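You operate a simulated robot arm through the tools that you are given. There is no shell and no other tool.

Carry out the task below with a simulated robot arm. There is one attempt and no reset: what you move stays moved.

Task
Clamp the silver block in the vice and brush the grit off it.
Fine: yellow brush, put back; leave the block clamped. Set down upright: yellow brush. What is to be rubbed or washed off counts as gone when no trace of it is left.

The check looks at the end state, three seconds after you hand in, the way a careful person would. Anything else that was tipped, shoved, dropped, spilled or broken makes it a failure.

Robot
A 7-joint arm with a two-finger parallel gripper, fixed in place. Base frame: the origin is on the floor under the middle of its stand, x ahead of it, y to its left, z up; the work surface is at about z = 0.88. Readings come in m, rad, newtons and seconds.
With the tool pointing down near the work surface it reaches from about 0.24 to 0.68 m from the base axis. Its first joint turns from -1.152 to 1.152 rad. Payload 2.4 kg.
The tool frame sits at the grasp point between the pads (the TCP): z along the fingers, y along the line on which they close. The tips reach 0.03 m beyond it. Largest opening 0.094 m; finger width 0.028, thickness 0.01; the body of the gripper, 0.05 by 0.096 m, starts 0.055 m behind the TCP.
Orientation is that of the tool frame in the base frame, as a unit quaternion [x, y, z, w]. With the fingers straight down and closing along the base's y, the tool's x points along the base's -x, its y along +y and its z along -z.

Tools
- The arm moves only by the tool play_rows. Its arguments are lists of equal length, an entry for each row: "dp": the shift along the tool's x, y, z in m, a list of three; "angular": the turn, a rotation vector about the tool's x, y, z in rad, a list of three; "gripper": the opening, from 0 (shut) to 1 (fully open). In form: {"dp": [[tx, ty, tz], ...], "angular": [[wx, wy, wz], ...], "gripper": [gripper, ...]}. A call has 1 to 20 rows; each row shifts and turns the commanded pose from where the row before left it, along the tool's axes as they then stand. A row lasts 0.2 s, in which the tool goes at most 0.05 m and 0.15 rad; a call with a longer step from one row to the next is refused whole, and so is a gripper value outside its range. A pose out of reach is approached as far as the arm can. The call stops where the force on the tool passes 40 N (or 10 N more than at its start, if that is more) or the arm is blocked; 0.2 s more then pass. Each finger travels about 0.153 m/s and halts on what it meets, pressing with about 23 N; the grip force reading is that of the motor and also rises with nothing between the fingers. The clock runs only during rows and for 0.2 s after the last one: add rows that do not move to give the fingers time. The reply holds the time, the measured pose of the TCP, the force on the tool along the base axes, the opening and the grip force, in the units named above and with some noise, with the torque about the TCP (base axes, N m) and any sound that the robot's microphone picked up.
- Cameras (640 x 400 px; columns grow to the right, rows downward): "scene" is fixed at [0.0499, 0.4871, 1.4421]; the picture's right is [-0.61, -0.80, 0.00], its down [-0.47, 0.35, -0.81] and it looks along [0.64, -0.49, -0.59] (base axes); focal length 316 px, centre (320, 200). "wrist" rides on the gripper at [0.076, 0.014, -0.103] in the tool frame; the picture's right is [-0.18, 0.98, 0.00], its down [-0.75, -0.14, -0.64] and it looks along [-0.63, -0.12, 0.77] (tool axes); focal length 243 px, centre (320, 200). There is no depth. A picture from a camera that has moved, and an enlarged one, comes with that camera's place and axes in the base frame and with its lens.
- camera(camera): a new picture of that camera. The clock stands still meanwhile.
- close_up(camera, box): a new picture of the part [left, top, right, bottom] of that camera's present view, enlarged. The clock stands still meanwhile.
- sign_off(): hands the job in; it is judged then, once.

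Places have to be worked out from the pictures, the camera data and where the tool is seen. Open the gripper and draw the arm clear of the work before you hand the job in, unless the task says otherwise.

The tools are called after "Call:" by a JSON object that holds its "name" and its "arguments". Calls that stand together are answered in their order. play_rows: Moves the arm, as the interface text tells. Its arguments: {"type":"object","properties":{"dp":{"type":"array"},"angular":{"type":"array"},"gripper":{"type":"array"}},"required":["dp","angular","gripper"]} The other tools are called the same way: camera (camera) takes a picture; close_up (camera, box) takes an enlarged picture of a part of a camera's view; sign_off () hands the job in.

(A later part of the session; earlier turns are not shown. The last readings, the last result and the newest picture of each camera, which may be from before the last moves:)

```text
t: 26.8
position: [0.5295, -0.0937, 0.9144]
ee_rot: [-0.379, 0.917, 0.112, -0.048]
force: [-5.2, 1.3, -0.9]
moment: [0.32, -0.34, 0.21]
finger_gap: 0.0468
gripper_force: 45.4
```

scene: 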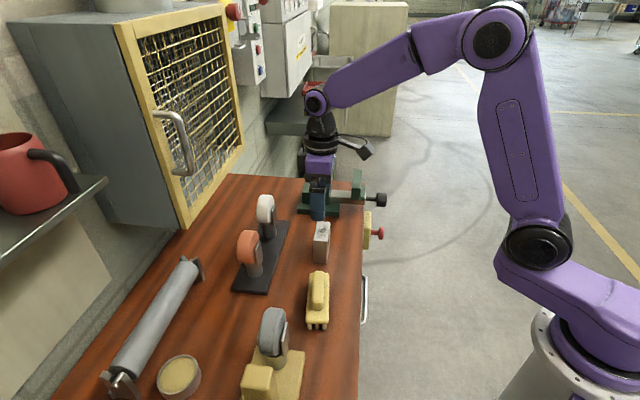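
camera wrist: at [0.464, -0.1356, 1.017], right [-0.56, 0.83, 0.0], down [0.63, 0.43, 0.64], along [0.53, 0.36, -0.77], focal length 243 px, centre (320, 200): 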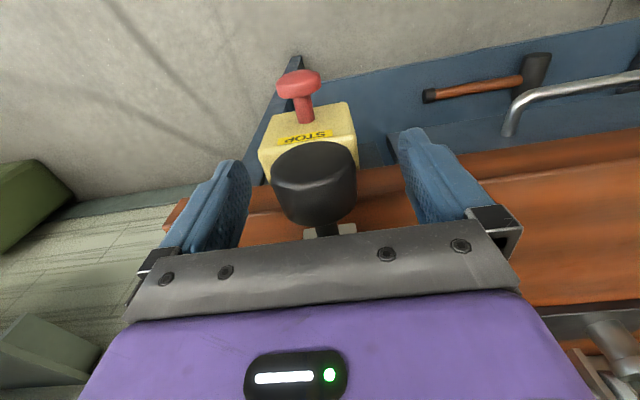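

Load is relieved, indicating the knob axis lies about 6 mm off the TCP sideways. I continue turning with that compensated, a moderate amount, checking force.

Call:
{"name": "play_rows", "arguments": {"dp": [[0, 0, -0.0006], [0, 0, -0.0006], [0, 0, -0.0006], [0, 0, 0]], "angular": [[-0.1, 0, 0], [-0.1, 0, 0], [-0.1, 0, 0], [0, 0, 0]], "gripper": [0, 0, 0, 0]}}

Call:
{"name": "close_up", "arguments": {"camera": "scene", "box": [300, 140, 420, 230]}}

```text
t: 27.8
position: [0.53, -0.0936, 0.9137]
ee_rot: [-0.368, 0.889, 0.25, -0.107]
force: [-8.4, 7.3, -37.9]
moment: [0.54, -0.55, -0.2]
finger_gap: 0.0468
gripper_force: 44.8
```

```text
4.44 times, centred on (360, 185) of scene
camera zoom: at [0.0503, 0.4872, 1.4421], right [-0.61, -0.8, 0.0], down [-0.47, 0.35, -0.81], along [0.64, -0.49, -0.59], focal length 1406 px, centre (142, 267)
```

zoom: 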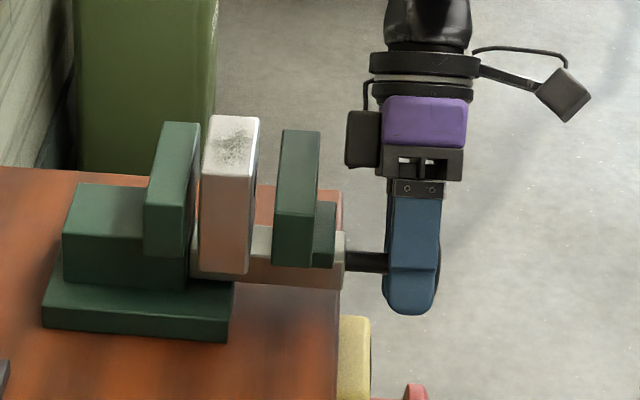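

The jaw keeps advancing (~8–9 mm per radian), but that compensation overshot (−38 N), so the TCP is essentially on-axis. I relieve the load and continue turning about the TCP.

Call:
{"name": "play_rows", "arguments": {"dp": [[0, -0.0005, 0.002], [0, 0, 0], [0, 0, 0], [0, 0, 0], [0, 0, 0]], "angular": [[0, 0, 0], [0, 0, 0], [-0.1, 0, 0], [-0.1, 0, 0], [0, 0, 0]], "gripper": [0, 0, 0, 0, 0]}}

```text
t: 29.0
position: [0.5283, -0.0924, 0.9139]
ee_rot: [-0.356, 0.86, 0.337, -0.142]
force: [-11.6, 8.9, -28.1]
moment: [0.22, -0.24, 0.53]
finger_gap: 0.047
gripper_force: 44.9
```

Turning continues but the knob pushes the tool along its axis by ~30 N; I shift along the tool axis to relieve, and keep turning in small steps.

Call:
{"name": "play_rows", "arguments": {"dp": [[0, -0.0004, 0.0016], [0, 0, 0]], "angular": [[0, 0, 0], [0, 0, 0]], "gripper": [0, 0]}}

```text
t: 29.6
position: [0.5299, -0.0925, 0.9146]
ee_rot: [-0.355, 0.861, 0.335, -0.141]
force: [-10.0, 5.7, -20.5]
moment: [-0.14, 0.15, 0.74]
finger_gap: 0.0467
gripper_force: 45.3
```

Load is falling slowly. I turn further with a slight feed along the tool axis.

Call:
{"name": "play_rows", "arguments": {"dp": [[0, 0, 0.001], [0, 0, 0.0005], [0, 0, 0.0005], [0, 0, 0]], "angular": [[-0.08, 0, 0], [-0.08, 0, 0], [-0.08, 0, 0], [0, 0, 0]], "gripper": [0, 0, 0, 0]}}

Call:
{"name": "camera", "arguments": {"camera": "scene"}}

Call:
{"name": "close_up", "arguments": {"camera": "scene", "box": [300, 140, 420, 230]}}

```text
t: 30.6
position: [0.5296, -0.0931, 0.9137]
ee_rot: [-0.337, 0.816, 0.435, -0.18]
force: [13.2, -9.7, 15.4]
moment: [-0.75, 0.75, 0.52]
finger_gap: 0.0467
gripper_force: 45.0
```

```text
taken
```

scene: 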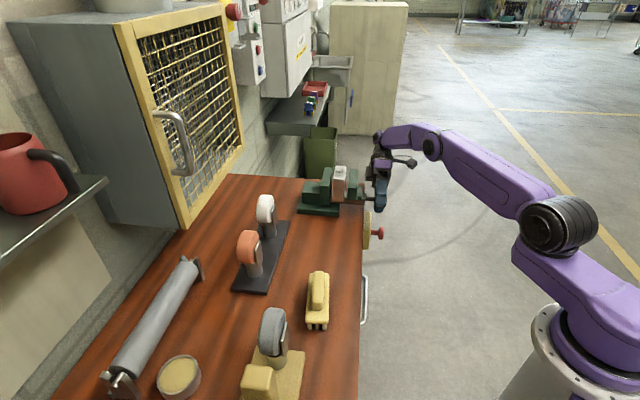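

```text
4.44 times, centred on (360, 185) of scene
camera zoom: at [0.05, 0.487, 1.4422], right [-0.61, -0.8, 0.0], down [-0.47, 0.35, -0.81], along [0.64, -0.49, -0.59], focal length 1406 px, centre (142, 267)
```

zoom: 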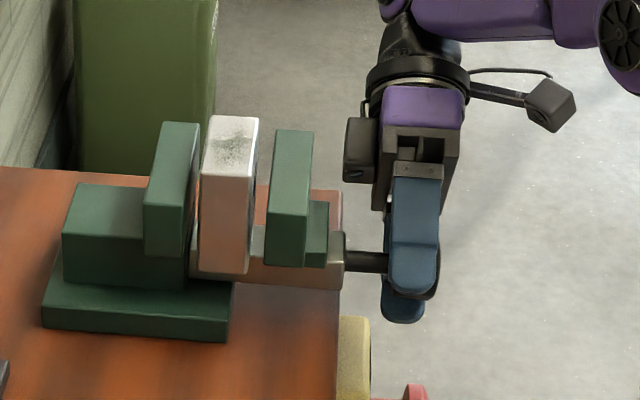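

About 0.98 rad done; the jaw has moved ~8 mm and needs ~18 mm more (≈2.2 rad). I open the fingers around the knob and swing the tool back over the top to the other side for the next stroke.

Call:
{"name": "play_rows", "arguments": {"dp": [[0, 0, 0], [0, 0, 0], [0, 0, 0], [0, 0, 0], [0, 0, 0], [0, 0, 0], [0, 0, 0], [0, 0, 0], [0, 0, 0], [0, 0, 0], [0, 0, 0], [0, 0, 0]], "angular": [[0, 0, 0], [0, 0, 0], [0, 0, 0], [0.1, 0, 0], [0.12, 0, 0], [0.12, 0, 0], [0.12, 0, 0], [0.12, 0, 0], [0.12, 0, 0], [0.12, 0, 0], [0.12, 0, 0], [0.04, 0, 0]], "gripper": [0.6, 0.75, 0.92, 0.92, 0.92, 0.92, 0.92, 0.92, 0.92, 0.92, 0.92, 0.92]}}

Call:
{"name": "close_up", "arguments": {"camera": "scene", "box": [300, 140, 420, 230]}}

Call:
{"name": "camera", "arguments": {"camera": "wrist"}}

```text
t: 33.2
position: [0.5301, -0.0919, 0.9125]
ee_rot: [-0.383, 0.924, 0.0, -0.002]
force: [-0.9, -0.4, 0.0]
moment: [-0.01, -0.04, 0.03]
finger_gap: 0.0865
gripper_force: 0.1
```

```text
4.44 times, centred on (360, 185) of scene
camera zoom: at [0.0499, 0.4871, 1.4421], right [-0.61, -0.8, 0.0], down [-0.47, 0.35, -0.81], along [0.64, -0.49, -0.59], focal length 1406 px, centre (142, 267)
```

zoom: 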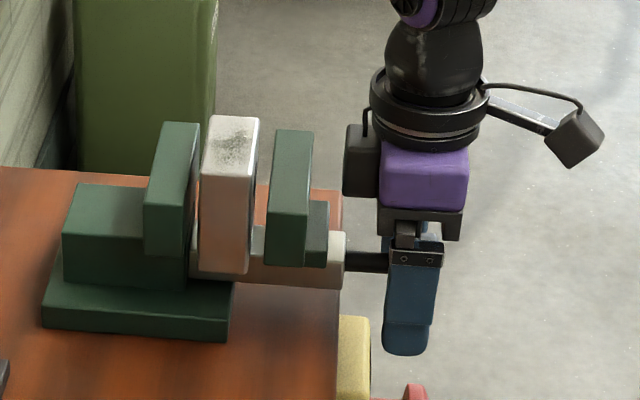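

```text
taken
camera wrist: at [0.4657, -0.1352, 1.015], right [-0.57, 0.82, 0.0], down [0.63, 0.43, 0.64], along [0.53, 0.36, -0.77], focal length 243 px, centre (320, 200)
```

wrist: 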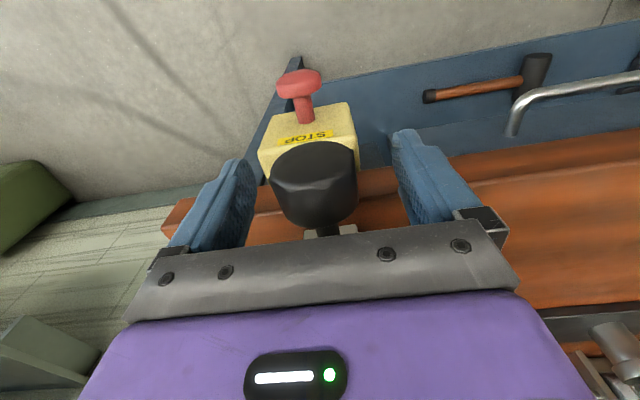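

The jaw held its position and the tool is upright around the knob again. I swing on to a tilt of about −1 rad toward the base side for a longer stroke.

Call:
{"name": "play_rows", "arguments": {"dp": [[0, 0, 0], [0, 0, 0], [0, 0, 0], [0, 0, 0], [0, 0, 0], [0, 0, 0], [0, 0, 0], [0, 0, 0], [0, 0, 0], [0, 0, 0]], "angular": [[0.1, 0, 0], [0.12, 0, 0], [0.12, 0, 0], [0.12, 0, 0], [0.12, 0, 0], [0.12, 0, 0], [0.12, 0, 0], [0.12, 0, 0], [0.1, 0, 0], [0, 0, 0]], "gripper": [0.92, 0.92, 0.92, 0.92, 0.92, 0.92, 0.92, 0.92, 0.92, 0.92]}}

Call:
{"name": "camera", "arguments": {"camera": "scene"}}

Call:
{"name": "close_up", "arguments": {"camera": "scene", "box": [300, 140, 420, 230]}}

Call:
{"name": "camera", "arguments": {"camera": "wrist"}}

```text
t: 35.4
position: [0.527, -0.0919, 0.9121]
ee_rot: [-0.332, 0.802, -0.459, 0.189]
force: [-0.1, 0.3, -0.2]
moment: [-0.01, 0.0, 0.03]
finger_gap: 0.0866
gripper_force: 0.1
```

```text
taken
```

scene: 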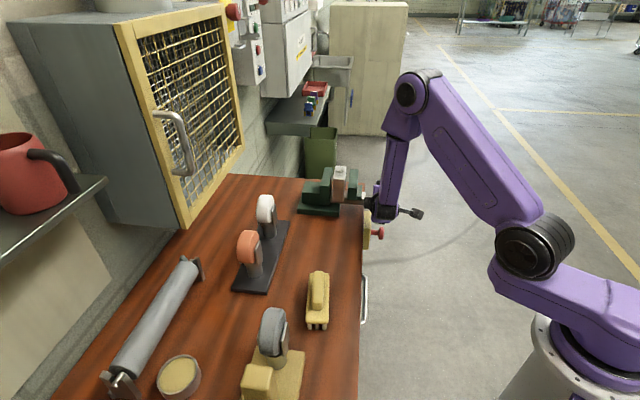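

```text
4.44 times, centred on (360, 185) of scene
camera zoom: at [0.0499, 0.4871, 1.4421], right [-0.61, -0.8, 0.0], down [-0.47, 0.35, -0.81], along [0.64, -0.49, -0.59], focal length 1406 px, centre (142, 267)
```

zoom: 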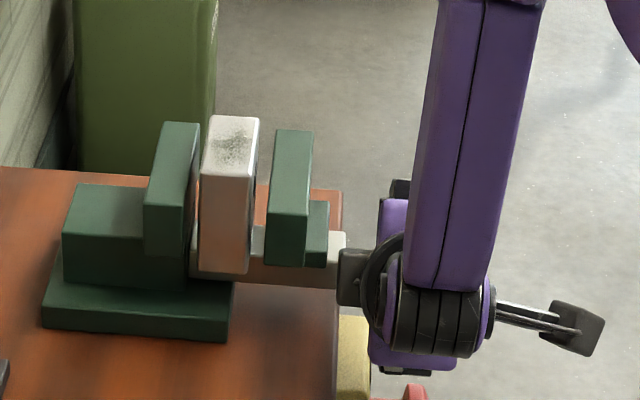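

```text
taken
camera wrist: at [0.4066, -0.0773, 0.9518], right [-0.22, 0.48, -0.85], down [0.19, 0.87, 0.44], along [0.95, -0.06, -0.29], focal length 243 px, centre (320, 200)
```

wrist: 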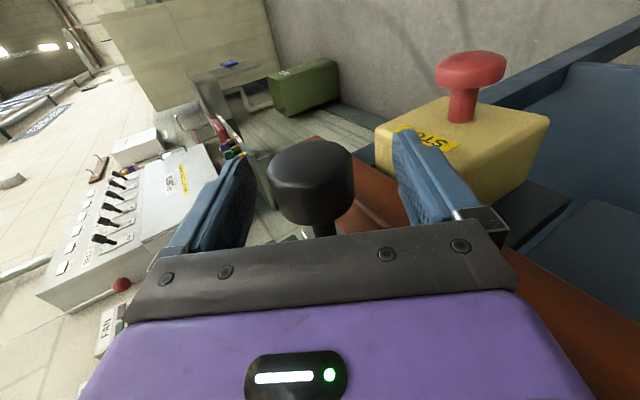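

The tool is at −1.04 rad with the knob between the fingers, clear of the STOP box. I correct by ~3 mm onto the axis and close.

Call:
{"name": "play_rows", "arguments": {"dp": [[0, -0.0027, 0.001], [0, 0, 0], [0, 0, 0], [0, 0, 0], [0, 0, 0], [0, 0, 0], [0, 0, 0]], "angular": [[0, 0, 0], [0, 0, 0], [0, 0, 0], [0, 0, 0], [0, 0, 0], [0, 0, 0], [0, 0, 0]], "gripper": [0.85, 0.72, 0.6, 0.52, 0.47, 0.2, 0.0]}}

```text
t: 37.0
position: [0.531, -0.0929, 0.9139]
ee_rot: [-0.334, 0.802, -0.458, 0.187]
force: [0.8, 1.2, -9.5]
moment: [0.14, -0.15, 0.03]
finger_gap: 0.0471
gripper_force: 45.2
```

Gripped with small residual force. I turn clockwise in a few rows and check the load.

Call:
{"name": "play_rows", "arguments": {"dp": [[0, 0, 0], [0, 0, 0], [0, 0, 0], [0, 0, 0]], "angular": [[-0.08, 0, 0], [-0.1, 0, 0], [-0.1, 0, 0], [0, 0, 0]], "gripper": [0, 0, 0, 0]}}

```text
t: 38.0
position: [0.5307, -0.0923, 0.9139]
ee_rot: [-0.355, 0.859, -0.341, 0.14]
force: [-6.8, 4.9, -1.6]
moment: [-0.32, 0.35, -0.28]
finger_gap: 0.0473
gripper_force: 45.2
```

Load stays small, so the axis is well centred. I keep turning clockwise.

Call:
{"name": "play_rows", "arguments": {"dp": [[0, 0, 0], [0, 0, 0], [0, 0, 0], [0, 0, 0], [0, 0, 0], [0, 0, 0], [0, 0, 0]], "angular": [[-0.1, 0, 0], [-0.1, 0, 0], [-0.1, 0, 0], [-0.1, 0, 0], [-0.1, 0, 0], [-0.1, 0, 0], [0, 0, 0]], "gripper": [0, 0, 0, 0, 0, 0, 0]}}

Call:
{"name": "close_up", "arguments": {"camera": "scene", "box": [300, 140, 420, 230]}}

```text
t: 39.6
position: [0.5302, -0.0919, 0.9138]
ee_rot: [-0.381, 0.921, -0.074, 0.029]
force: [-0.2, 12.1, 0.6]
moment: [-0.66, 0.64, -0.32]
finger_gap: 0.0473
gripper_force: 45.3
```

```text
4.44 times, centred on (360, 185) of scene
camera zoom: at [0.0499, 0.4875, 1.442], right [-0.61, -0.8, 0.0], down [-0.47, 0.35, -0.81], along [0.64, -0.49, -0.59], focal length 1406 px, centre (142, 267)
```

zoom: 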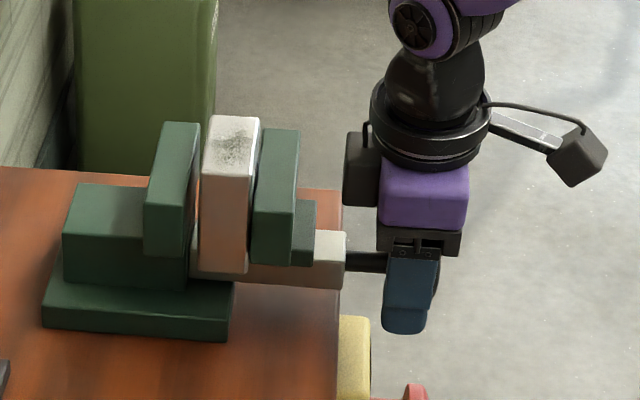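

The jaw is about to touch the block. I continue turning more slowly, pushing the block toward the fixed jaw.

Call:
{"name": "play_rows", "arguments": {"dp": [[0, 0, 0], [0, 0, 0], [0, 0, 0], [0, 0, 0], [0, 0, 0], [0, 0, 0]], "angular": [[-0.07, 0, 0], [-0.07, 0, 0], [-0.07, 0, 0], [-0.07, 0, 0], [-0.07, 0, 0], [0, 0, 0]], "gripper": [0, 0, 0, 0, 0, 0]}}

Call:
{"name": "close_up", "arguments": {"camera": "scene", "box": [300, 140, 420, 230]}}

```text
t: 41.0
position: [0.5293, -0.0933, 0.9149]
ee_rot: [-0.381, 0.919, 0.09, -0.04]
force: [-9.8, 21.9, 0.7]
moment: [0.41, -0.44, -0.44]
finger_gap: 0.047
gripper_force: 45.2
```

```text
4.44 times, centred on (360, 185) of scene
camera zoom: at [0.0496, 0.4877, 1.4419], right [-0.61, -0.8, 0.0], down [-0.47, 0.35, -0.81], along [0.64, -0.49, -0.59], focal length 1406 px, centre (142, 267)
```

zoom: 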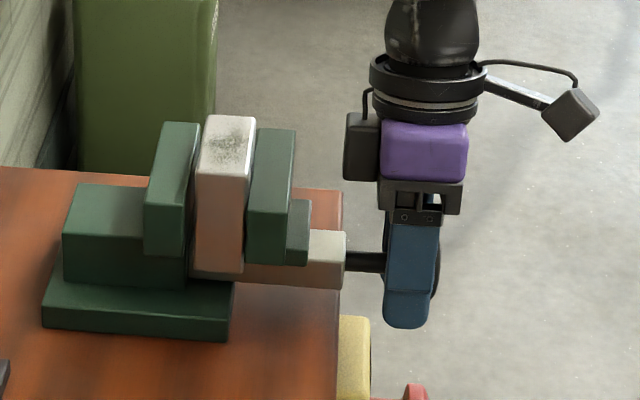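

The block is sliding upright toward the fixed jaw. I relieve ~22 N sideways load by 1.2 mm and continue turning.

Call:
{"name": "play_rows", "arguments": {"dp": [[0, 0.0012, 0], [0, 0, 0], [0, 0, 0], [0, 0, 0], [0, 0, 0], [0, 0, 0]], "angular": [[0, 0, 0], [-0.07, 0, 0], [-0.07, 0, 0], [-0.07, 0, 0], [-0.07, 0, 0], [0, 0, 0]], "gripper": [0, 0, 0, 0, 0, 0]}}

Call:
{"name": "close_up", "arguments": {"camera": "scene", "box": [300, 140, 420, 230]}}

```text
t: 42.4
position: [0.5299, -0.0923, 0.9147]
ee_rot: [-0.371, 0.899, 0.215, -0.091]
force: [11.6, 14.1, -9.8]
moment: [-0.13, 0.09, 0.44]
finger_gap: 0.0469
gripper_force: 44.8
```

```text
4.44 times, centred on (360, 185) of scene
camera zoom: at [0.0504, 0.4875, 1.442], right [-0.61, -0.8, 0.0], down [-0.47, 0.35, -0.81], along [0.64, -0.49, -0.59], focal length 1406 px, centre (142, 267)
```

zoom: 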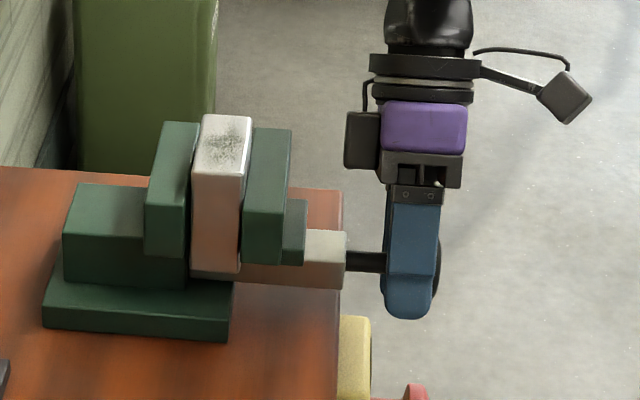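

Nearly against the fixed jaw. I relieve the axial load slightly and continue turning in small steps, watching for clamping torque.

Call:
{"name": "play_rows", "arguments": {"dp": [[-0.001, 0, 0], [0, 0, 0], [0, 0, 0], [0, 0, 0], [0, 0, 0]], "angular": [[0, 0, 0], [-0.07, 0, 0], [-0.07, 0, 0], [-0.07, 0, 0], [0, 0, 0]], "gripper": [0, 0, 0, 0, 0]}}

Call:
{"name": "close_up", "arguments": {"camera": "scene", "box": [300, 140, 420, 230]}}

```text
t: 43.6
position: [0.529, -0.0918, 0.9132]
ee_rot: [-0.36, 0.87, 0.31, -0.131]
force: [-1.5, 5.8, -10.7]
moment: [0.4, -0.41, -0.4]
finger_gap: 0.0472
gripper_force: 44.1
```

```text
4.44 times, centred on (360, 185) of scene
camera zoom: at [0.05, 0.4872, 1.4421], right [-0.61, -0.8, 0.0], down [-0.47, 0.35, -0.81], along [0.64, -0.49, -0.59], focal length 1406 px, centre (142, 267)
```

zoom: 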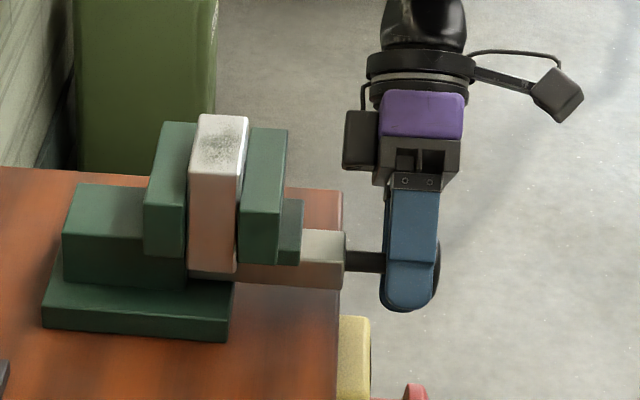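

Only ~2 mm remains. I continue turning until the resistance rises.

Call:
{"name": "play_rows", "arguments": {"dp": [[0, 0, 0], [0, 0, 0], [0, 0, 0], [0, 0, 0]], "angular": [[-0.06, 0, 0], [-0.06, 0, 0], [-0.06, 0, 0], [0, 0, 0]], "gripper": [0, 0, 0, 0]}}

Call:
{"name": "close_up", "arguments": {"camera": "scene", "box": [300, 140, 420, 230]}}

```text
t: 44.6
position: [0.5305, -0.0936, 0.9149]
ee_rot: [-0.347, 0.84, 0.384, -0.162]
force: [-0.1, -0.6, -7.2]
moment: [-1.11, -0.09, 0.69]
finger_gap: 0.0472
gripper_force: 45.4
```

```text
4.44 times, centred on (360, 185) of scene
camera zoom: at [0.05, 0.4871, 1.4421], right [-0.61, -0.8, 0.0], down [-0.47, 0.35, -0.81], along [0.64, -0.49, -0.59], focal length 1406 px, centre (142, 267)
```

zoom: 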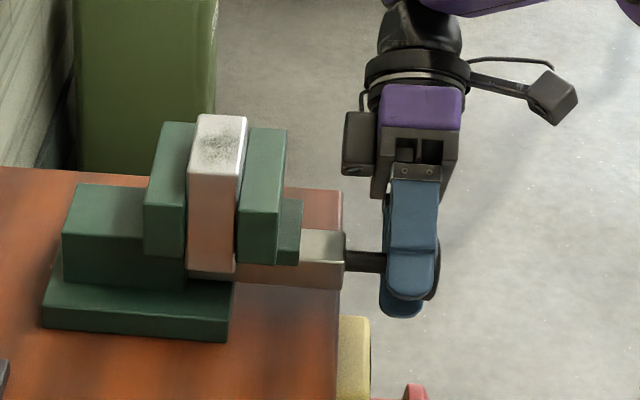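

Torque about the knob axis has jumped to about 0.85 N·m — the block is being clamped. I tighten a little more.

Call:
{"name": "play_rows", "arguments": {"dp": [[0, 0, 0], [0, 0, 0], [0, 0, 0]], "angular": [[-0.05, 0, 0], [-0.05, 0, 0], [0, 0, 0]], "gripper": [0, 0, 0]}}

Call:
{"name": "close_up", "arguments": {"camera": "scene", "box": [300, 140, 420, 230]}}

```text
t: 45.4
position: [0.5306, -0.0932, 0.9164]
ee_rot: [-0.338, 0.821, 0.426, -0.175]
force: [23.3, -15.2, 9.1]
moment: [-0.87, -0.72, 0.24]
finger_gap: 0.0478
gripper_force: 44.6
```

```text
4.44 times, centred on (360, 185) of scene
camera zoom: at [0.0503, 0.4868, 1.4423], right [-0.61, -0.8, 0.0], down [-0.47, 0.36, -0.81], along [0.64, -0.49, -0.59], focal length 1406 px, centre (142, 267)
```

zoom: 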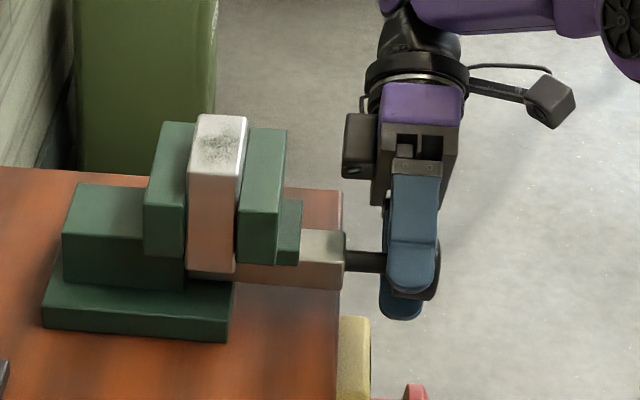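

The jaw no longer moves and torque is ~1.1 N·m with slight slip: the block is tightly clamped. I release the knob and swing the tool upright.

Call:
{"name": "play_rows", "arguments": {"dp": [[0, 0, 0], [0, 0, 0], [0, 0, 0], [0, 0, 0], [0, 0, 0], [0, 0, 0], [0, 0, 0], [0, 0, 0], [0, 0, 0], [0, 0, 0], [0, 0, 0], [0, 0, 0]], "angular": [[0, 0, 0], [0, 0, 0], [0, 0, 0], [0.1, 0, 0], [0.12, 0, 0], [0.12, 0, 0], [0.12, 0, 0], [0.12, 0, 0], [0.12, 0, 0], [0.12, 0, 0], [0.12, 0, 0], [0.02, 0, 0]], "gripper": [0.6, 0.75, 0.92, 0.92, 0.92, 0.92, 0.92, 0.92, 0.92, 0.92, 0.92, 0.92]}}

Call:
{"name": "close_up", "arguments": {"camera": "scene", "box": [300, 140, 420, 230]}}

```text
t: 48.0
position: [0.5298, -0.0931, 0.9147]
ee_rot: [-0.383, 0.924, -0.001, -0.001]
force: [-0.1, -0.4, -0.2]
moment: [0.0, -0.01, 0.0]
finger_gap: 0.0864
gripper_force: 0.0
```

```text
4.44 times, centred on (360, 185) of scene
camera zoom: at [0.0499, 0.4871, 1.4421], right [-0.61, -0.8, 0.0], down [-0.47, 0.35, -0.81], along [0.64, -0.49, -0.59], focal length 1406 px, centre (142, 267)
```

zoom: 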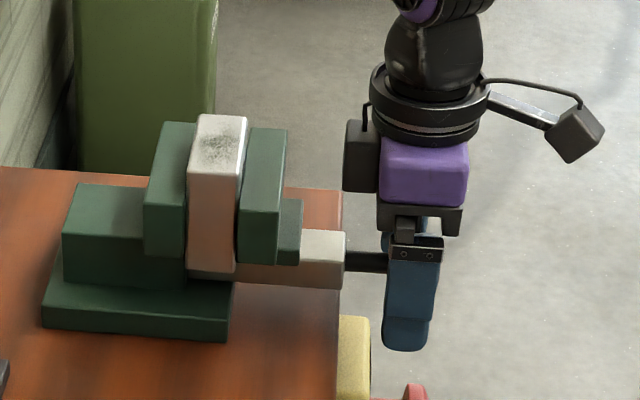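

Block stays clamped after release. I raise clear of the knob and inspect the vice from above.

Call:
{"name": "play_rows", "arguments": {"dp": [[0, 0, -0.02], [0, 0, -0.03], [0, 0, -0.04], [0, 0, -0.04], [0, 0, -0.04], [0, 0, -0.03], [0, 0, 0]], "angular": [[0, 0, 0], [0, 0, 0], [0, 0, 0], [0, 0, 0], [0, 0, 0], [0, 0, 0], [0, 0, 0]], "gripper": [0.92, 0.92, 0.92, 0.92, 0.92, 0.92, 0.92]}}

Call:
{"name": "camera", "arguments": {"camera": "wrist"}}

Call:
{"name": "close_up", "arguments": {"camera": "wrist", "box": [260, 90, 420, 250]}}

Call:
{"name": "close_up", "arguments": {"camera": "scene", "box": [310, 155, 370, 215]}}

```text
t: 49.6
position: [0.5306, -0.0928, 1.1112]
ee_rot: [-0.382, 0.924, 0.0, -0.002]
force: [0.5, 0.4, 0.5]
moment: [0.01, 0.02, 0.03]
finger_gap: 0.0865
gripper_force: 0.1
```

```text
taken
camera wrist: at [0.4674, -0.1364, 1.2148], right [-0.56, 0.83, 0.0], down [0.64, 0.43, 0.64], along [0.53, 0.36, -0.77], focal length 243 px, centre (320, 200)
```

wrist: 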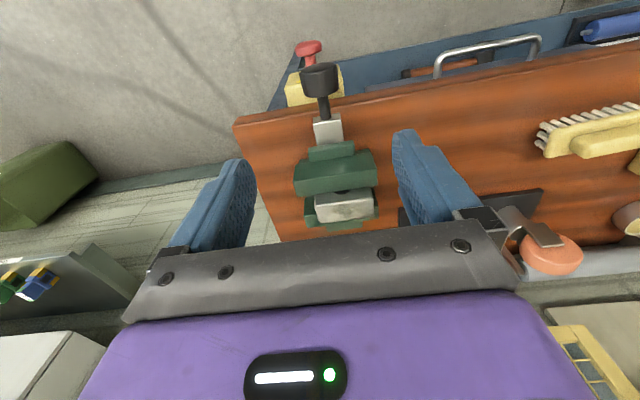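

```text
2.50 times, centred on (340, 170) of wrist
camera zoom: at [0.4674, -0.1364, 1.2148], right [-0.56, 0.83, 0.0], down [0.64, 0.43, 0.64], along [0.53, 0.36, -0.77], focal length 606 px, centre (270, 275)
```

zoom: 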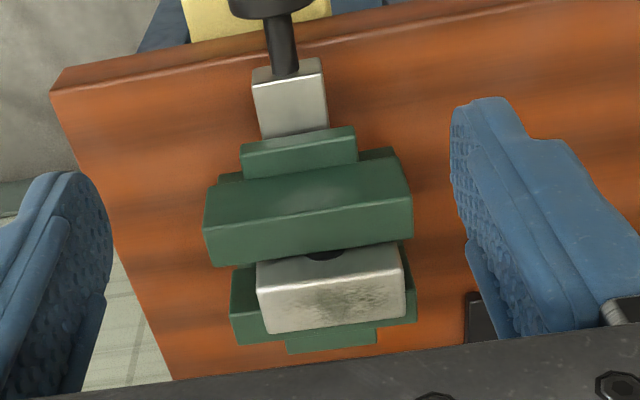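

```text
6.67 times, centred on (340, 185) of scene
camera zoom: at [0.0499, 0.4871, 1.4421], right [-0.61, -0.8, 0.0], down [-0.47, 0.35, -0.81], along [0.64, -0.49, -0.59], focal length 2109 px, centre (187, 300)
```

zoom: 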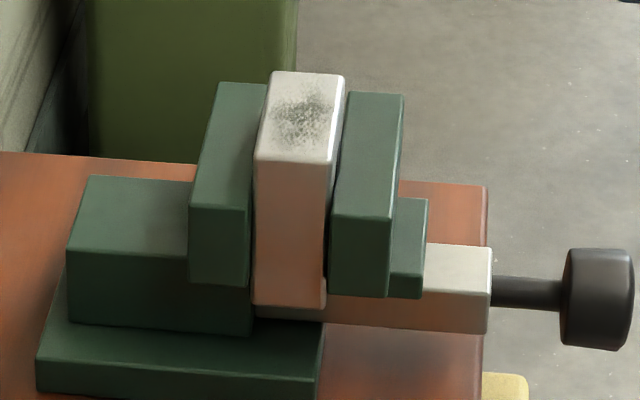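

The block is clearly clamped between both jaws with its gritty top exposed. Next the brush: I rotate the tool a quarter turn so the fingers close across the brush handle (camera on the vice side, away from the grinder).

Call:
{"name": "play_rows", "arguments": {"dp": [[0, 0, 0], [0, 0, 0], [0, 0, 0], [0, 0, 0], [0, 0, 0], [0, 0, 0], [0, 0, 0], [0, 0, 0], [0, 0, 0], [0, 0, 0], [0, 0, 0], [0, 0, 0], [0, 0, 0]], "angular": [[0, 0, -0.1309], [0, 0, -0.1309], [0, 0, -0.1309], [0, 0, -0.1309], [0, 0, -0.1309], [0, 0, -0.1309], [0, 0, -0.1309], [0, 0, -0.1309], [0, 0, -0.1309], [0, 0, -0.1309], [0, 0, -0.1309], [0, 0, -0.1309], [0, 0, 0]], "gripper": [0.92, 0.92, 0.92, 0.92, 0.92, 0.92, 0.92, 0.92, 0.92, 0.92, 0.92, 0.92, 0.92]}}

```text
t: 52.4
position: [0.5307, -0.0944, 1.1147]
ee_rot: [0.924, -0.382, -0.002, 0.001]
force: [-0.6, 0.8, -0.3]
moment: [-0.01, 0.04, -0.02]
finger_gap: 0.0868
gripper_force: 0.1
```

Rotation succeeded (tool x now along the bench). I travel along the bench to above the brush.

Call:
{"name": "play_rows", "arguments": {"dp": [[-0.0177, -0.0064, 0], [-0.0355, -0.01285, 0], [-0.0355, -0.01285, 0], [-0.0355, -0.01285, 0], [-0.0355, -0.01285, 0], [-0.0355, -0.01285, 0], [-0.0355, -0.01285, 0], [-0.0355, -0.01285, 0], [-0.0355, -0.01285, 0], [-0.0355, -0.01285, 0], [-0.0177, -0.0064, 0], [0, 0, 0]], "angular": [[0, 0, 0], [0, 0, 0], [0, 0, 0], [0, 0, 0], [0, 0, 0], [0, 0, 0], [0, 0, 0], [0, 0, 0], [0, 0, 0], [0, 0, 0], [0, 0, 0], [0, 0, 0]], "gripper": [0.92, 0.92, 0.92, 0.92, 0.92, 0.92, 0.92, 0.92, 0.92, 0.92, 0.92, 0.92]}}

Call:
{"name": "camera", "arguments": {"camera": "wrist"}}

Call:
{"name": "camera", "arguments": {"camera": "scene"}}

Call:
{"name": "close_up", "arguments": {"camera": "wrist", "box": [240, 20, 400, 180]}}

```text
t: 55.0
position: [0.3661, 0.25, 1.114]
ee_rot: [0.924, -0.383, -0.002, 0.001]
force: [0.8, 0.3, -0.8]
moment: [-0.01, 0.02, 0.0]
finger_gap: 0.0864
gripper_force: 0.0
```

```text
taken
camera wrist: at [0.4115, 0.1869, 1.2161], right [-0.83, -0.56, 0.0], down [-0.43, 0.63, 0.64], along [-0.37, 0.53, -0.77], focal length 243 px, centre (320, 200)
```

wrist: 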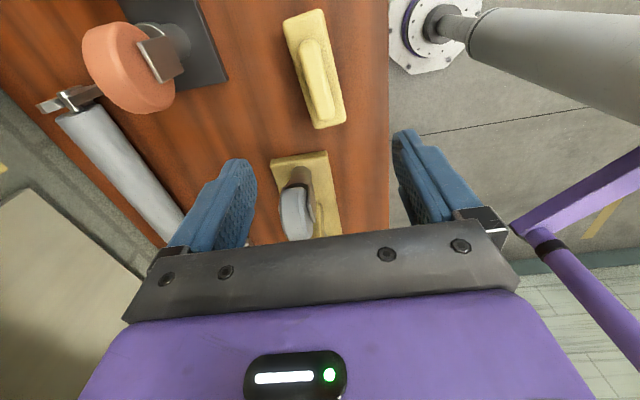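

```text
taken
```

scene: 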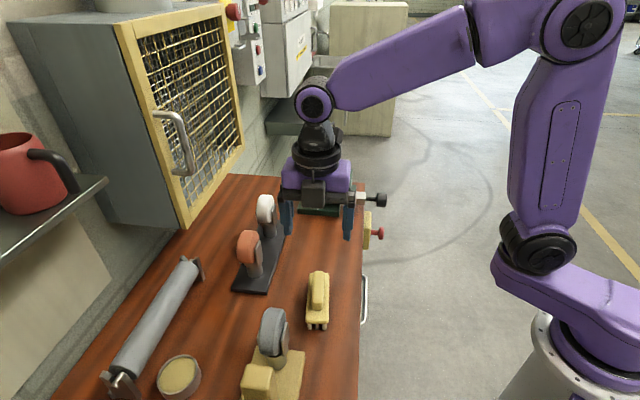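

```text
2.50 times, centred on (320, 100) of wrist
camera zoom: at [0.4115, 0.1869, 1.2161], right [-0.83, -0.56, 0.0], down [-0.43, 0.63, 0.64], along [-0.37, 0.53, -0.77], focal length 606 px, centre (320, 450)
```

zoom: 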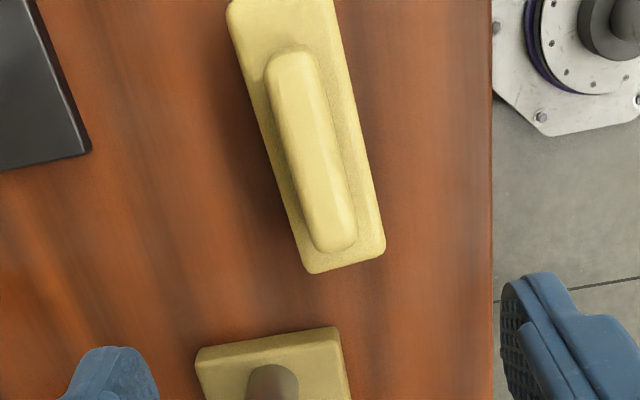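

The brush is yawed about 5° relative to the bench; its centre is near s≈0.088, w≈0.437, handle ~23 mm wide with its top near z≈0.945. I align the tool with it and come down for a closer check.

Call:
{"name": "play_rows", "arguments": {"dp": [[0, 0, 0], [0.006, -0.0015, 0.01], [0, 0, 0.03], [0, 0, 0.03], [0, 0, 0.02], [0, 0, 0]], "angular": [[0, 0, -0.09], [0, 0, 0], [0, 0, 0], [0, 0, 0], [0, 0, 0], [0, 0, 0]], "gripper": [0.92, 0.85, 0.8, 0.75, 0.7, 0.7]}}

Call:
{"name": "camera", "arguments": {"camera": "wrist"}}

Call:
{"name": "close_up", "arguments": {"camera": "wrist", "box": [240, 40, 400, 200]}}

Call:
{"name": "close_up", "arguments": {"camera": "scene", "box": [260, 230, 380, 350]}}

```text
t: 56.4
position: [0.3728, 0.248, 1.0248]
ee_rot: [0.94, -0.34, -0.001, 0.0]
force: [-0.4, -0.6, 1.5]
moment: [-0.01, 0.02, -0.01]
finger_gap: 0.0658
gripper_force: 0.0
```

```text
taken
camera wrist: at [0.4232, 0.1885, 1.1257], right [-0.77, -0.64, 0.0], down [-0.49, 0.59, 0.64], along [-0.41, 0.49, -0.77], focal length 243 px, centre (320, 200)
```

wrist: 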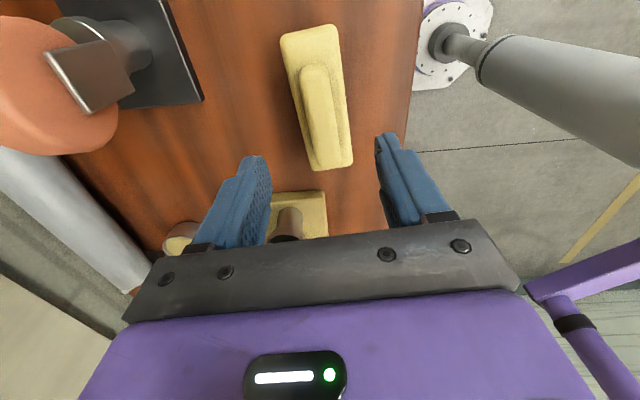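

```text
2.50 times, centred on (320, 120) of wrist
camera zoom: at [0.4232, 0.1885, 1.1257], right [-0.77, -0.64, 0.0], down [-0.49, 0.59, 0.64], along [-0.41, 0.49, -0.77], focal length 606 px, centre (320, 400)
```

zoom: 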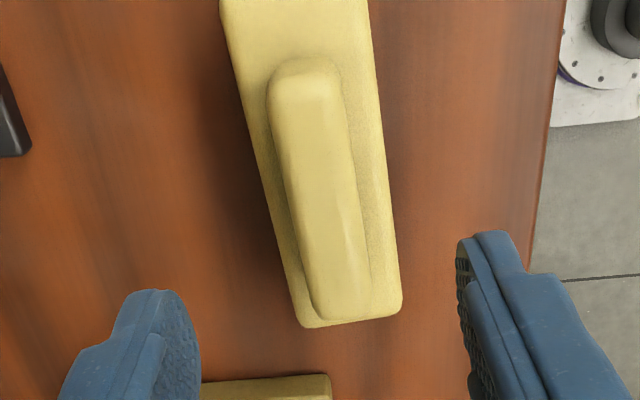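

```text
3.33 times, centred on (320, 290) of scene
camera zoom: at [0.0499, 0.4871, 1.4421], right [-0.61, -0.8, 0.0], down [-0.47, 0.35, -0.81], along [0.64, -0.49, -0.59], focal length 1054 px, centre (320, -100)
```

zoom: 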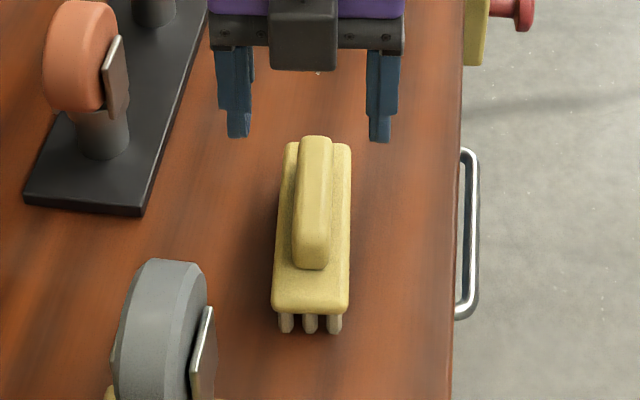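

Alignment is good: brush centre is only ~2 mm off in the tool frame and yaw matches. I shift and descend so the fingertips flank the handle just above the brush body.

Call:
{"name": "play_rows", "arguments": {"dp": [[0.0018, 0.0024, 0.015], [0, 0, 0.02], [0, 0, 0.017], [0, 0, 0.008], [0, 0, 0], [0, 0, 0]], "angular": [[0, 0, 0], [0, 0, 0], [0, 0, 0], [0, 0, 0], [0, 0, 0], [0, 0, 0]], "gripper": [0.6, 0.55, 0.5, 0.45, 0.4, 0.4]}}

Call:
{"name": "close_up", "arguments": {"camera": "wrist", "box": [240, 60, 400, 220]}}

Call:
{"name": "close_up", "arguments": {"camera": "scene", "box": [270, 230, 370, 340]}}

```text
t: 57.8
position: [0.3747, 0.245, 0.9639]
ee_rot: [0.94, -0.341, -0.001, 0.001]
force: [0.0, -0.3, 0.4]
moment: [0.02, -0.01, -0.04]
finger_gap: 0.0377
gripper_force: 0.0
```

```text
2.50 times, centred on (320, 140) of wrist
camera zoom: at [0.4248, 0.1851, 1.0668], right [-0.77, -0.64, 0.0], down [-0.49, 0.59, 0.64], along [-0.41, 0.49, -0.77], focal length 606 px, centre (320, 350)
```

zoom: 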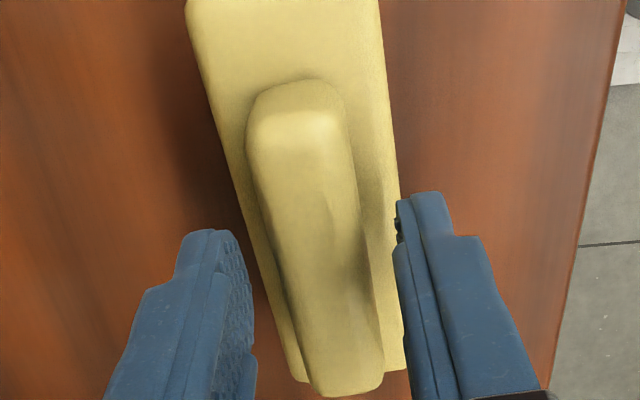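

```text
3.64 times, centred on (320, 285) of scene
camera zoom: at [0.0499, 0.4871, 1.4421], right [-0.61, -0.8, 0.0], down [-0.47, 0.35, -0.81], along [0.64, -0.49, -0.59], focal length 1150 px, centre (320, -109)
```

zoom: 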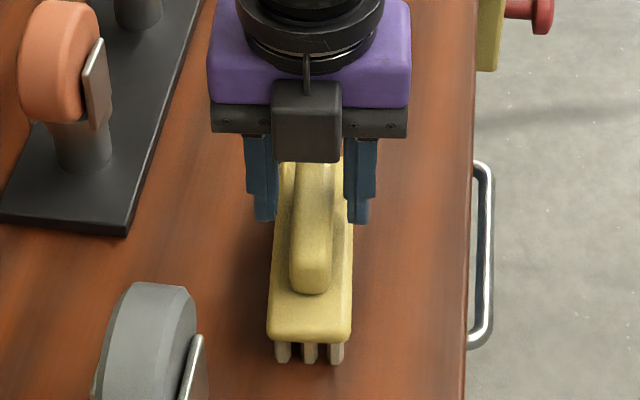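

The handle is centred between the fingertips to within a couple of millimetres. I lower slowly toward the brush body, watching force.

Call:
{"name": "play_rows", "arguments": {"dp": [[0, 0, 0.003], [0, 0, 0.003], [0, 0, 0.003], [0, 0, 0.002], [0, 0, 0]], "angular": [[0, 0, 0], [0, 0, 0], [0, 0, 0], [0, 0, 0], [0, 0, 0]], "gripper": [0.4, 0.4, 0.4, 0.4, 0.4]}}

Call:
{"name": "close_up", "arguments": {"camera": "scene", "box": [270, 230, 370, 340]}}

```text
t: 59.0
position: [0.3744, 0.2436, 0.9535]
ee_rot: [0.94, -0.341, 0.0, 0.0]
force: [0.2, 1.1, -0.8]
moment: [-0.01, -0.03, 0.02]
finger_gap: 0.0377
gripper_force: 0.0
```

```text
3.64 times, centred on (320, 285) of scene
camera zoom: at [0.0499, 0.4871, 1.4421], right [-0.61, -0.8, 0.0], down [-0.47, 0.35, -0.81], along [0.64, -0.49, -0.59], focal length 1150 px, centre (320, -109)
```

zoom: 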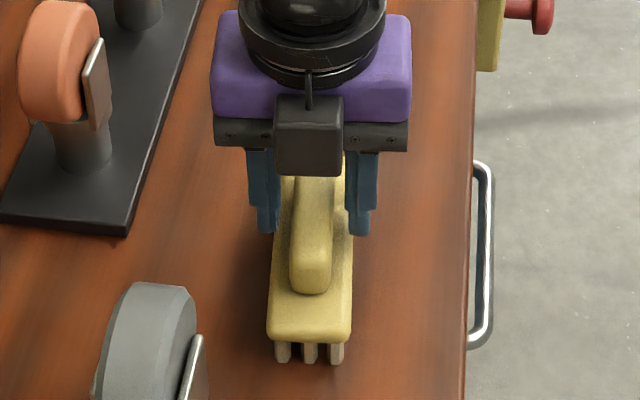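

No contact yet at fingertip height ≈0.9235. I go down in 1 mm steps.

Call:
{"name": "play_rows", "arguments": {"dp": [[0, 0, 0.001], [0, 0, 0.001], [0, 0, 0.001], [0, 0, 0.001], [0, 0, 0]], "angular": [[0, 0, 0], [0, 0, 0], [0, 0, 0], [0, 0, 0], [0, 0, 0]], "gripper": [0.4, 0.4, 0.4, 0.4, 0.4]}}

Call:
{"name": "close_up", "arguments": {"camera": "wrist", "box": [240, 60, 400, 220]}}

Call:
{"name": "close_up", "arguments": {"camera": "scene", "box": [290, 250, 350, 310]}}

```text
t: 60.2
position: [0.3745, 0.2454, 0.9494]
ee_rot: [0.94, -0.34, -0.002, 0.001]
force: [-0.4, -0.2, -0.2]
moment: [0.01, 0.0, -0.03]
finger_gap: 0.0374
gripper_force: 0.1
```

```text
2.50 times, centred on (320, 140) of wrist
camera zoom: at [0.4249, 0.1853, 1.0522], right [-0.77, -0.64, 0.0], down [-0.49, 0.59, 0.64], along [-0.41, 0.49, -0.77], focal length 606 px, centre (320, 350)
```

zoom: 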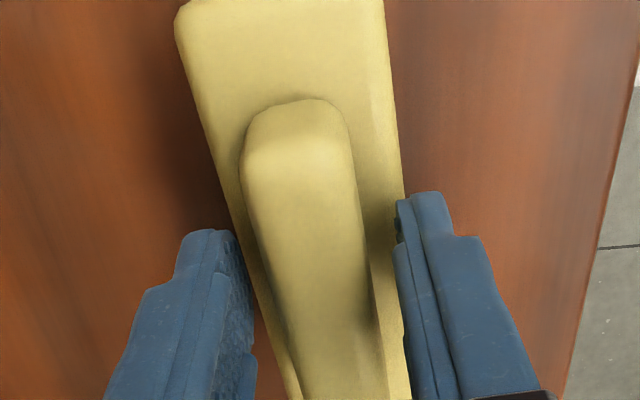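

```text
6.67 times, centred on (320, 280) of scene
camera zoom: at [0.0499, 0.4871, 1.4421], right [-0.61, -0.8, 0.0], down [-0.47, 0.35, -0.81], along [0.64, -0.49, -0.59], focal length 2109 px, centre (320, -333)
```

zoom: 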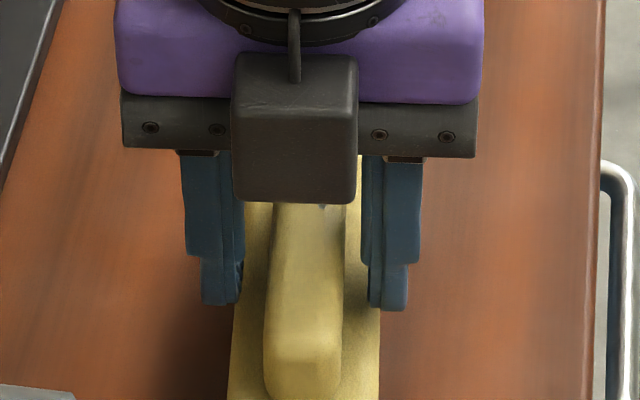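

Still free; the handle sits well between the fingertips. Two more 1 mm steps, then close.

Call:
{"name": "play_rows", "arguments": {"dp": [[0, 0, 0.001], [0, 0, 0.001], [0, 0, 0]], "angular": [[0, 0, 0], [0, 0, 0], [0, 0, 0]], "gripper": [0.4, 0.4, 0.4]}}

```text
t: 61.0
position: [0.3747, 0.2449, 0.9499]
ee_rot: [0.94, -0.341, -0.001, 0.002]
force: [1.2, -0.3, 1.3]
moment: [0.0, 0.03, 0.03]
finger_gap: 0.0376
gripper_force: 0.2
```

A slight contact hint (1.3 N) at this height. I close onto the handle gently.

Call:
{"name": "play_rows", "arguments": {"dp": [[0, 0, 0], [0, 0, 0], [0, 0, 0], [0, 0, 0], [0, 0, 0]], "angular": [[0, 0, 0], [0, 0, 0], [0, 0, 0], [0, 0, 0], [0, 0, 0]], "gripper": [0.34, 0.29, 0.24, 0.1, 0.0]}}

Call:
{"name": "close_up", "arguments": {"camera": "scene", "box": [280, 240, 360, 340]}}

```text
t: 62.2
position: [0.375, 0.2438, 0.9491]
ee_rot: [0.94, -0.34, -0.001, 0.002]
force: [-0.1, -0.4, 0.6]
moment: [0.0, -0.01, 0.03]
finger_gap: 0.0259
gripper_force: 22.9
```

```text
4.00 times, centred on (320, 290) of scene
camera zoom: at [0.0499, 0.4871, 1.4421], right [-0.61, -0.8, 0.0], down [-0.47, 0.35, -0.81], along [0.64, -0.49, -0.59], focal length 1265 px, centre (320, -160)
```

zoom: 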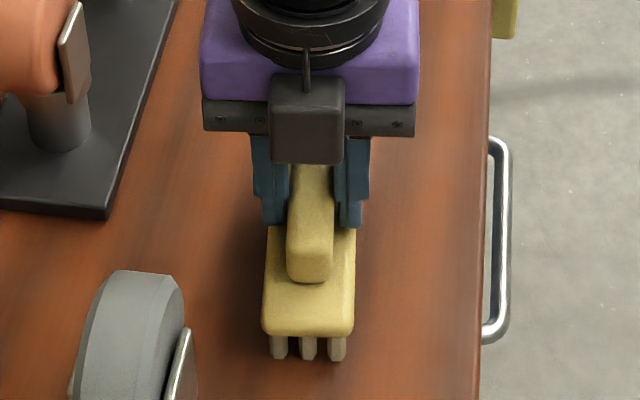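

Handle gripped (26 mm). I record the pick-up pose (x≈0.375, y≈0.2445, z≈0.949, yaw unchanged) for the return, and lift.

Call:
{"name": "play_rows", "arguments": {"dp": [[0, 0, -0.005], [0, 0, -0.015], [0, 0, -0.03], [0, 0, -0.04], [0, 0, -0.04], [0, 0, -0.04], [0, 0, 0]], "angular": [[0, 0, 0], [0, 0, 0], [0, 0, 0], [0, 0, 0], [0, 0, 0], [0, 0, 0], [0, 0, 0]], "gripper": [0, 0, 0, 0, 0, 0, 0]}}

Call:
{"name": "camera", "arguments": {"camera": "scene"}}

Call:
{"name": "camera", "arguments": {"camera": "wrist"}}

```text
t: 63.8
position: [0.3776, 0.2453, 1.121]
ee_rot: [0.94, -0.341, -0.001, 0.002]
force: [-0.3, 0.2, -0.8]
moment: [0.04, -0.01, 0.0]
finger_gap: 0.0261
gripper_force: 23.4
```

```text
taken
```

scene: 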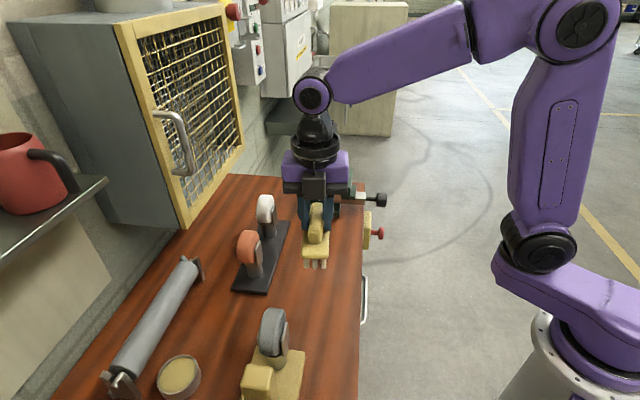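

```text
taken
camera wrist: at [0.4269, 0.1859, 1.2229], right [-0.77, -0.64, 0.0], down [-0.49, 0.59, 0.64], along [-0.41, 0.49, -0.77], focal length 243 px, centre (320, 200)
```

wrist: 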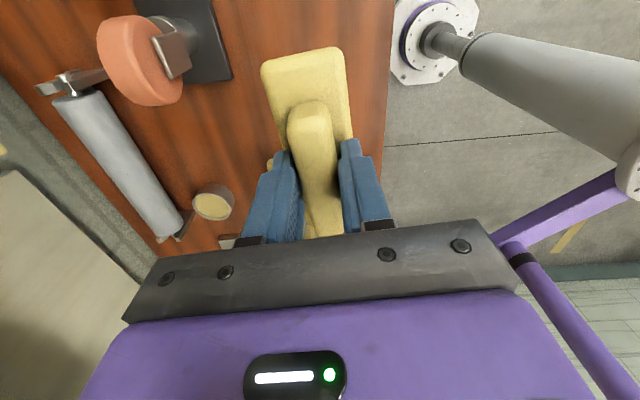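

Brush held securely. I carry it along the bench to above the clamped block.

Call:
{"name": "play_rows", "arguments": {"dp": [[0.0169, 0.0018, 0], [0.03385, 0.0036, 0], [0.03385, 0.0036, 0], [0.03385, 0.0036, 0], [0.03385, 0.0036, 0], [0.03385, 0.0036, 0], [0.03385, 0.0036, 0], [0.03385, 0.0036, 0], [0.03385, 0.0036, 0], [0.03385, 0.0036, 0], [0.0169, 0.0019, 0], [0, 0, 0], [0, 0, 0]], "angular": [[0, 0, 0], [0, 0, 0], [0, 0, 0], [0, 0, 0], [0, 0, 0], [0, 0, 0], [0, 0, 0], [0, 0, 0], [0, 0, 0], [0, 0, 0], [0, 0, 0], [0, 0, 0], [0, 0, 0]], "gripper": [0, 0, 0, 0, 0, 0, 0, 0, 0, 0, 0, 0, 0]}}

Call:
{"name": "close_up", "arguments": {"camera": "scene", "box": [290, 130, 390, 220]}}

Call:
{"name": "camera", "arguments": {"camera": "wrist"}}

```text
t: 66.6
position: [0.6134, -0.0008, 1.1182]
ee_rot: [0.94, -0.34, -0.002, 0.002]
force: [1.1, -0.6, -1.2]
moment: [-0.06, -0.03, 0.0]
finger_gap: 0.0261
gripper_force: 23.2
```

```text
4.44 times, centred on (340, 175) of scene
camera zoom: at [0.0499, 0.4871, 1.4421], right [-0.61, -0.8, 0.0], down [-0.47, 0.35, -0.81], along [0.64, -0.49, -0.59], focal length 1406 px, centre (231, 311)
```

zoom: 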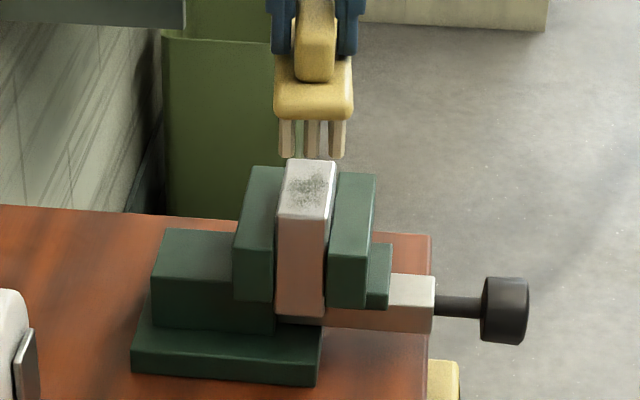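

```text
taken
camera wrist: at [0.6638, -0.0618, 1.2211], right [-0.77, -0.64, 0.0], down [-0.49, 0.59, 0.64], along [-0.41, 0.49, -0.77], focal length 243 px, centre (320, 200)
```

wrist: 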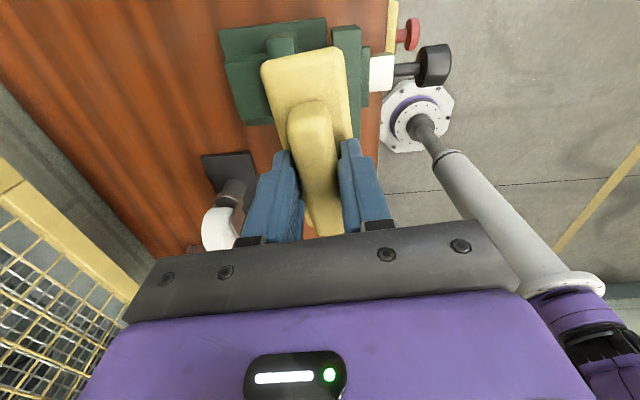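

The brush is over the block. I lower most of the way, then approach contact slowly.

Call:
{"name": "play_rows", "arguments": {"dp": [[0, 0, 0.01], [0, 0, 0.015], [0, 0, 0.01], [0, 0, 0.005], [0, 0, 0.002], [0, 0, 0]], "angular": [[0, 0, 0], [0, 0, 0], [0, 0, 0], [0, 0, 0], [0, 0, 0], [0, 0, 0]], "gripper": [0, 0, 0, 0, 0, 0]}}

Call:
{"name": "close_up", "arguments": {"camera": "scene", "box": [310, 140, 370, 200]}}

```text
t: 68.0
position: [0.6112, -0.0005, 1.0755]
ee_rot: [0.94, -0.341, -0.002, 0.001]
force: [0.4, -0.3, -1.8]
moment: [0.0, 0.0, -0.02]
finger_gap: 0.0259
gripper_force: 22.9
```

```text
6.67 times, centred on (340, 170) of scene
camera zoom: at [0.0499, 0.4871, 1.4421], right [-0.61, -0.8, 0.0], down [-0.47, 0.35, -0.81], along [0.64, -0.49, -0.59], focal length 2109 px, centre (187, 400)
```

zoom: 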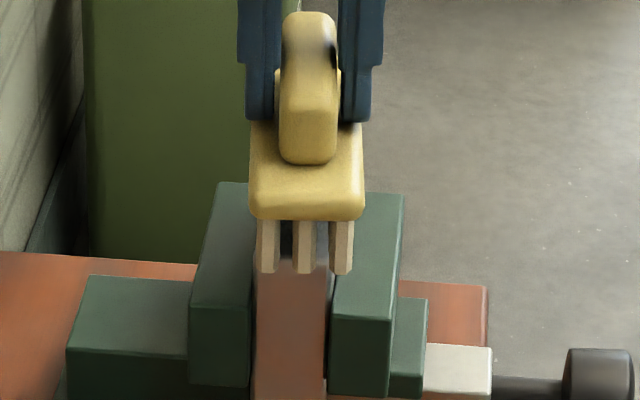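

Bristle tips are about a centimetre above the block. I continue in small steps until a light contact force appears.

Call:
{"name": "play_rows", "arguments": {"dp": [[0, 0, 0.003], [0, 0, 0.002], [0, 0, 0.002], [0, 0, 0.001], [0, 0, 0]], "angular": [[0, 0, 0], [0, 0, 0], [0, 0, 0], [0, 0, 0], [0, 0, 0]], "gripper": [0, 0, 0, 0, 0]}}

```text
t: 69.2
position: [0.612, 0.0003, 1.0677]
ee_rot: [0.94, -0.341, -0.001, 0.002]
force: [-2.8, -1.0, 6.5]
moment: [0.07, 0.21, 0.02]
finger_gap: 0.026
gripper_force: 22.9
```

Light contact (≈7 N). I start brushing with short strokes along the block and check the force.

Call:
{"name": "play_rows", "arguments": {"dp": [[0.01, 0, 0], [0.01, 0, 0], [-0.01, 0, 0], [-0.01, 0, 0], [-0.01, 0, 0], [-0.01, 0, 0], [0.01, 0, 0], [0.01, 0, 0], [0, 0, 0]], "angular": [[0, 0, 0], [0, 0, 0], [0, 0, 0], [0, 0, 0], [0, 0, 0], [0, 0, 0], [0, 0, 0], [0, 0, 0], [0, 0, 0]], "gripper": [0, 0, 0, 0, 0, 0, 0, 0, 0]}}

Call:
{"name": "close_up", "arguments": {"camera": "scene", "box": [310, 140, 370, 200]}}

```text
t: 71.2
position: [0.6123, 0.0016, 1.0675]
ee_rot: [0.94, -0.34, -0.002, 0.0]
force: [-4.0, 7.9, 19.7]
moment: [0.56, 0.32, 0.03]
finger_gap: 0.0262
gripper_force: 22.4
```

```text
6.67 times, centred on (340, 170) of scene
camera zoom: at [0.0494, 0.4874, 1.4421], right [-0.61, -0.8, 0.0], down [-0.47, 0.35, -0.81], along [0.65, -0.49, -0.59], focal length 2109 px, centre (187, 400)
```

zoom: 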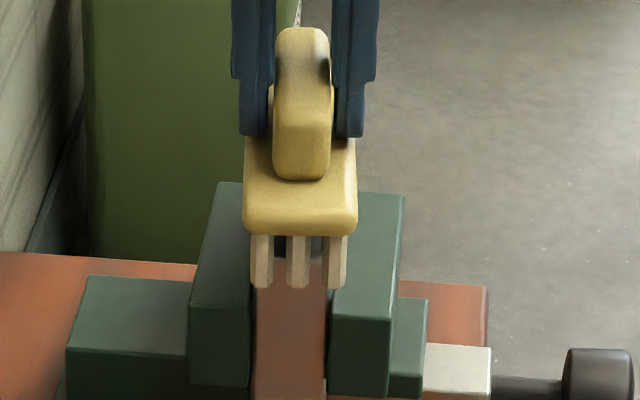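

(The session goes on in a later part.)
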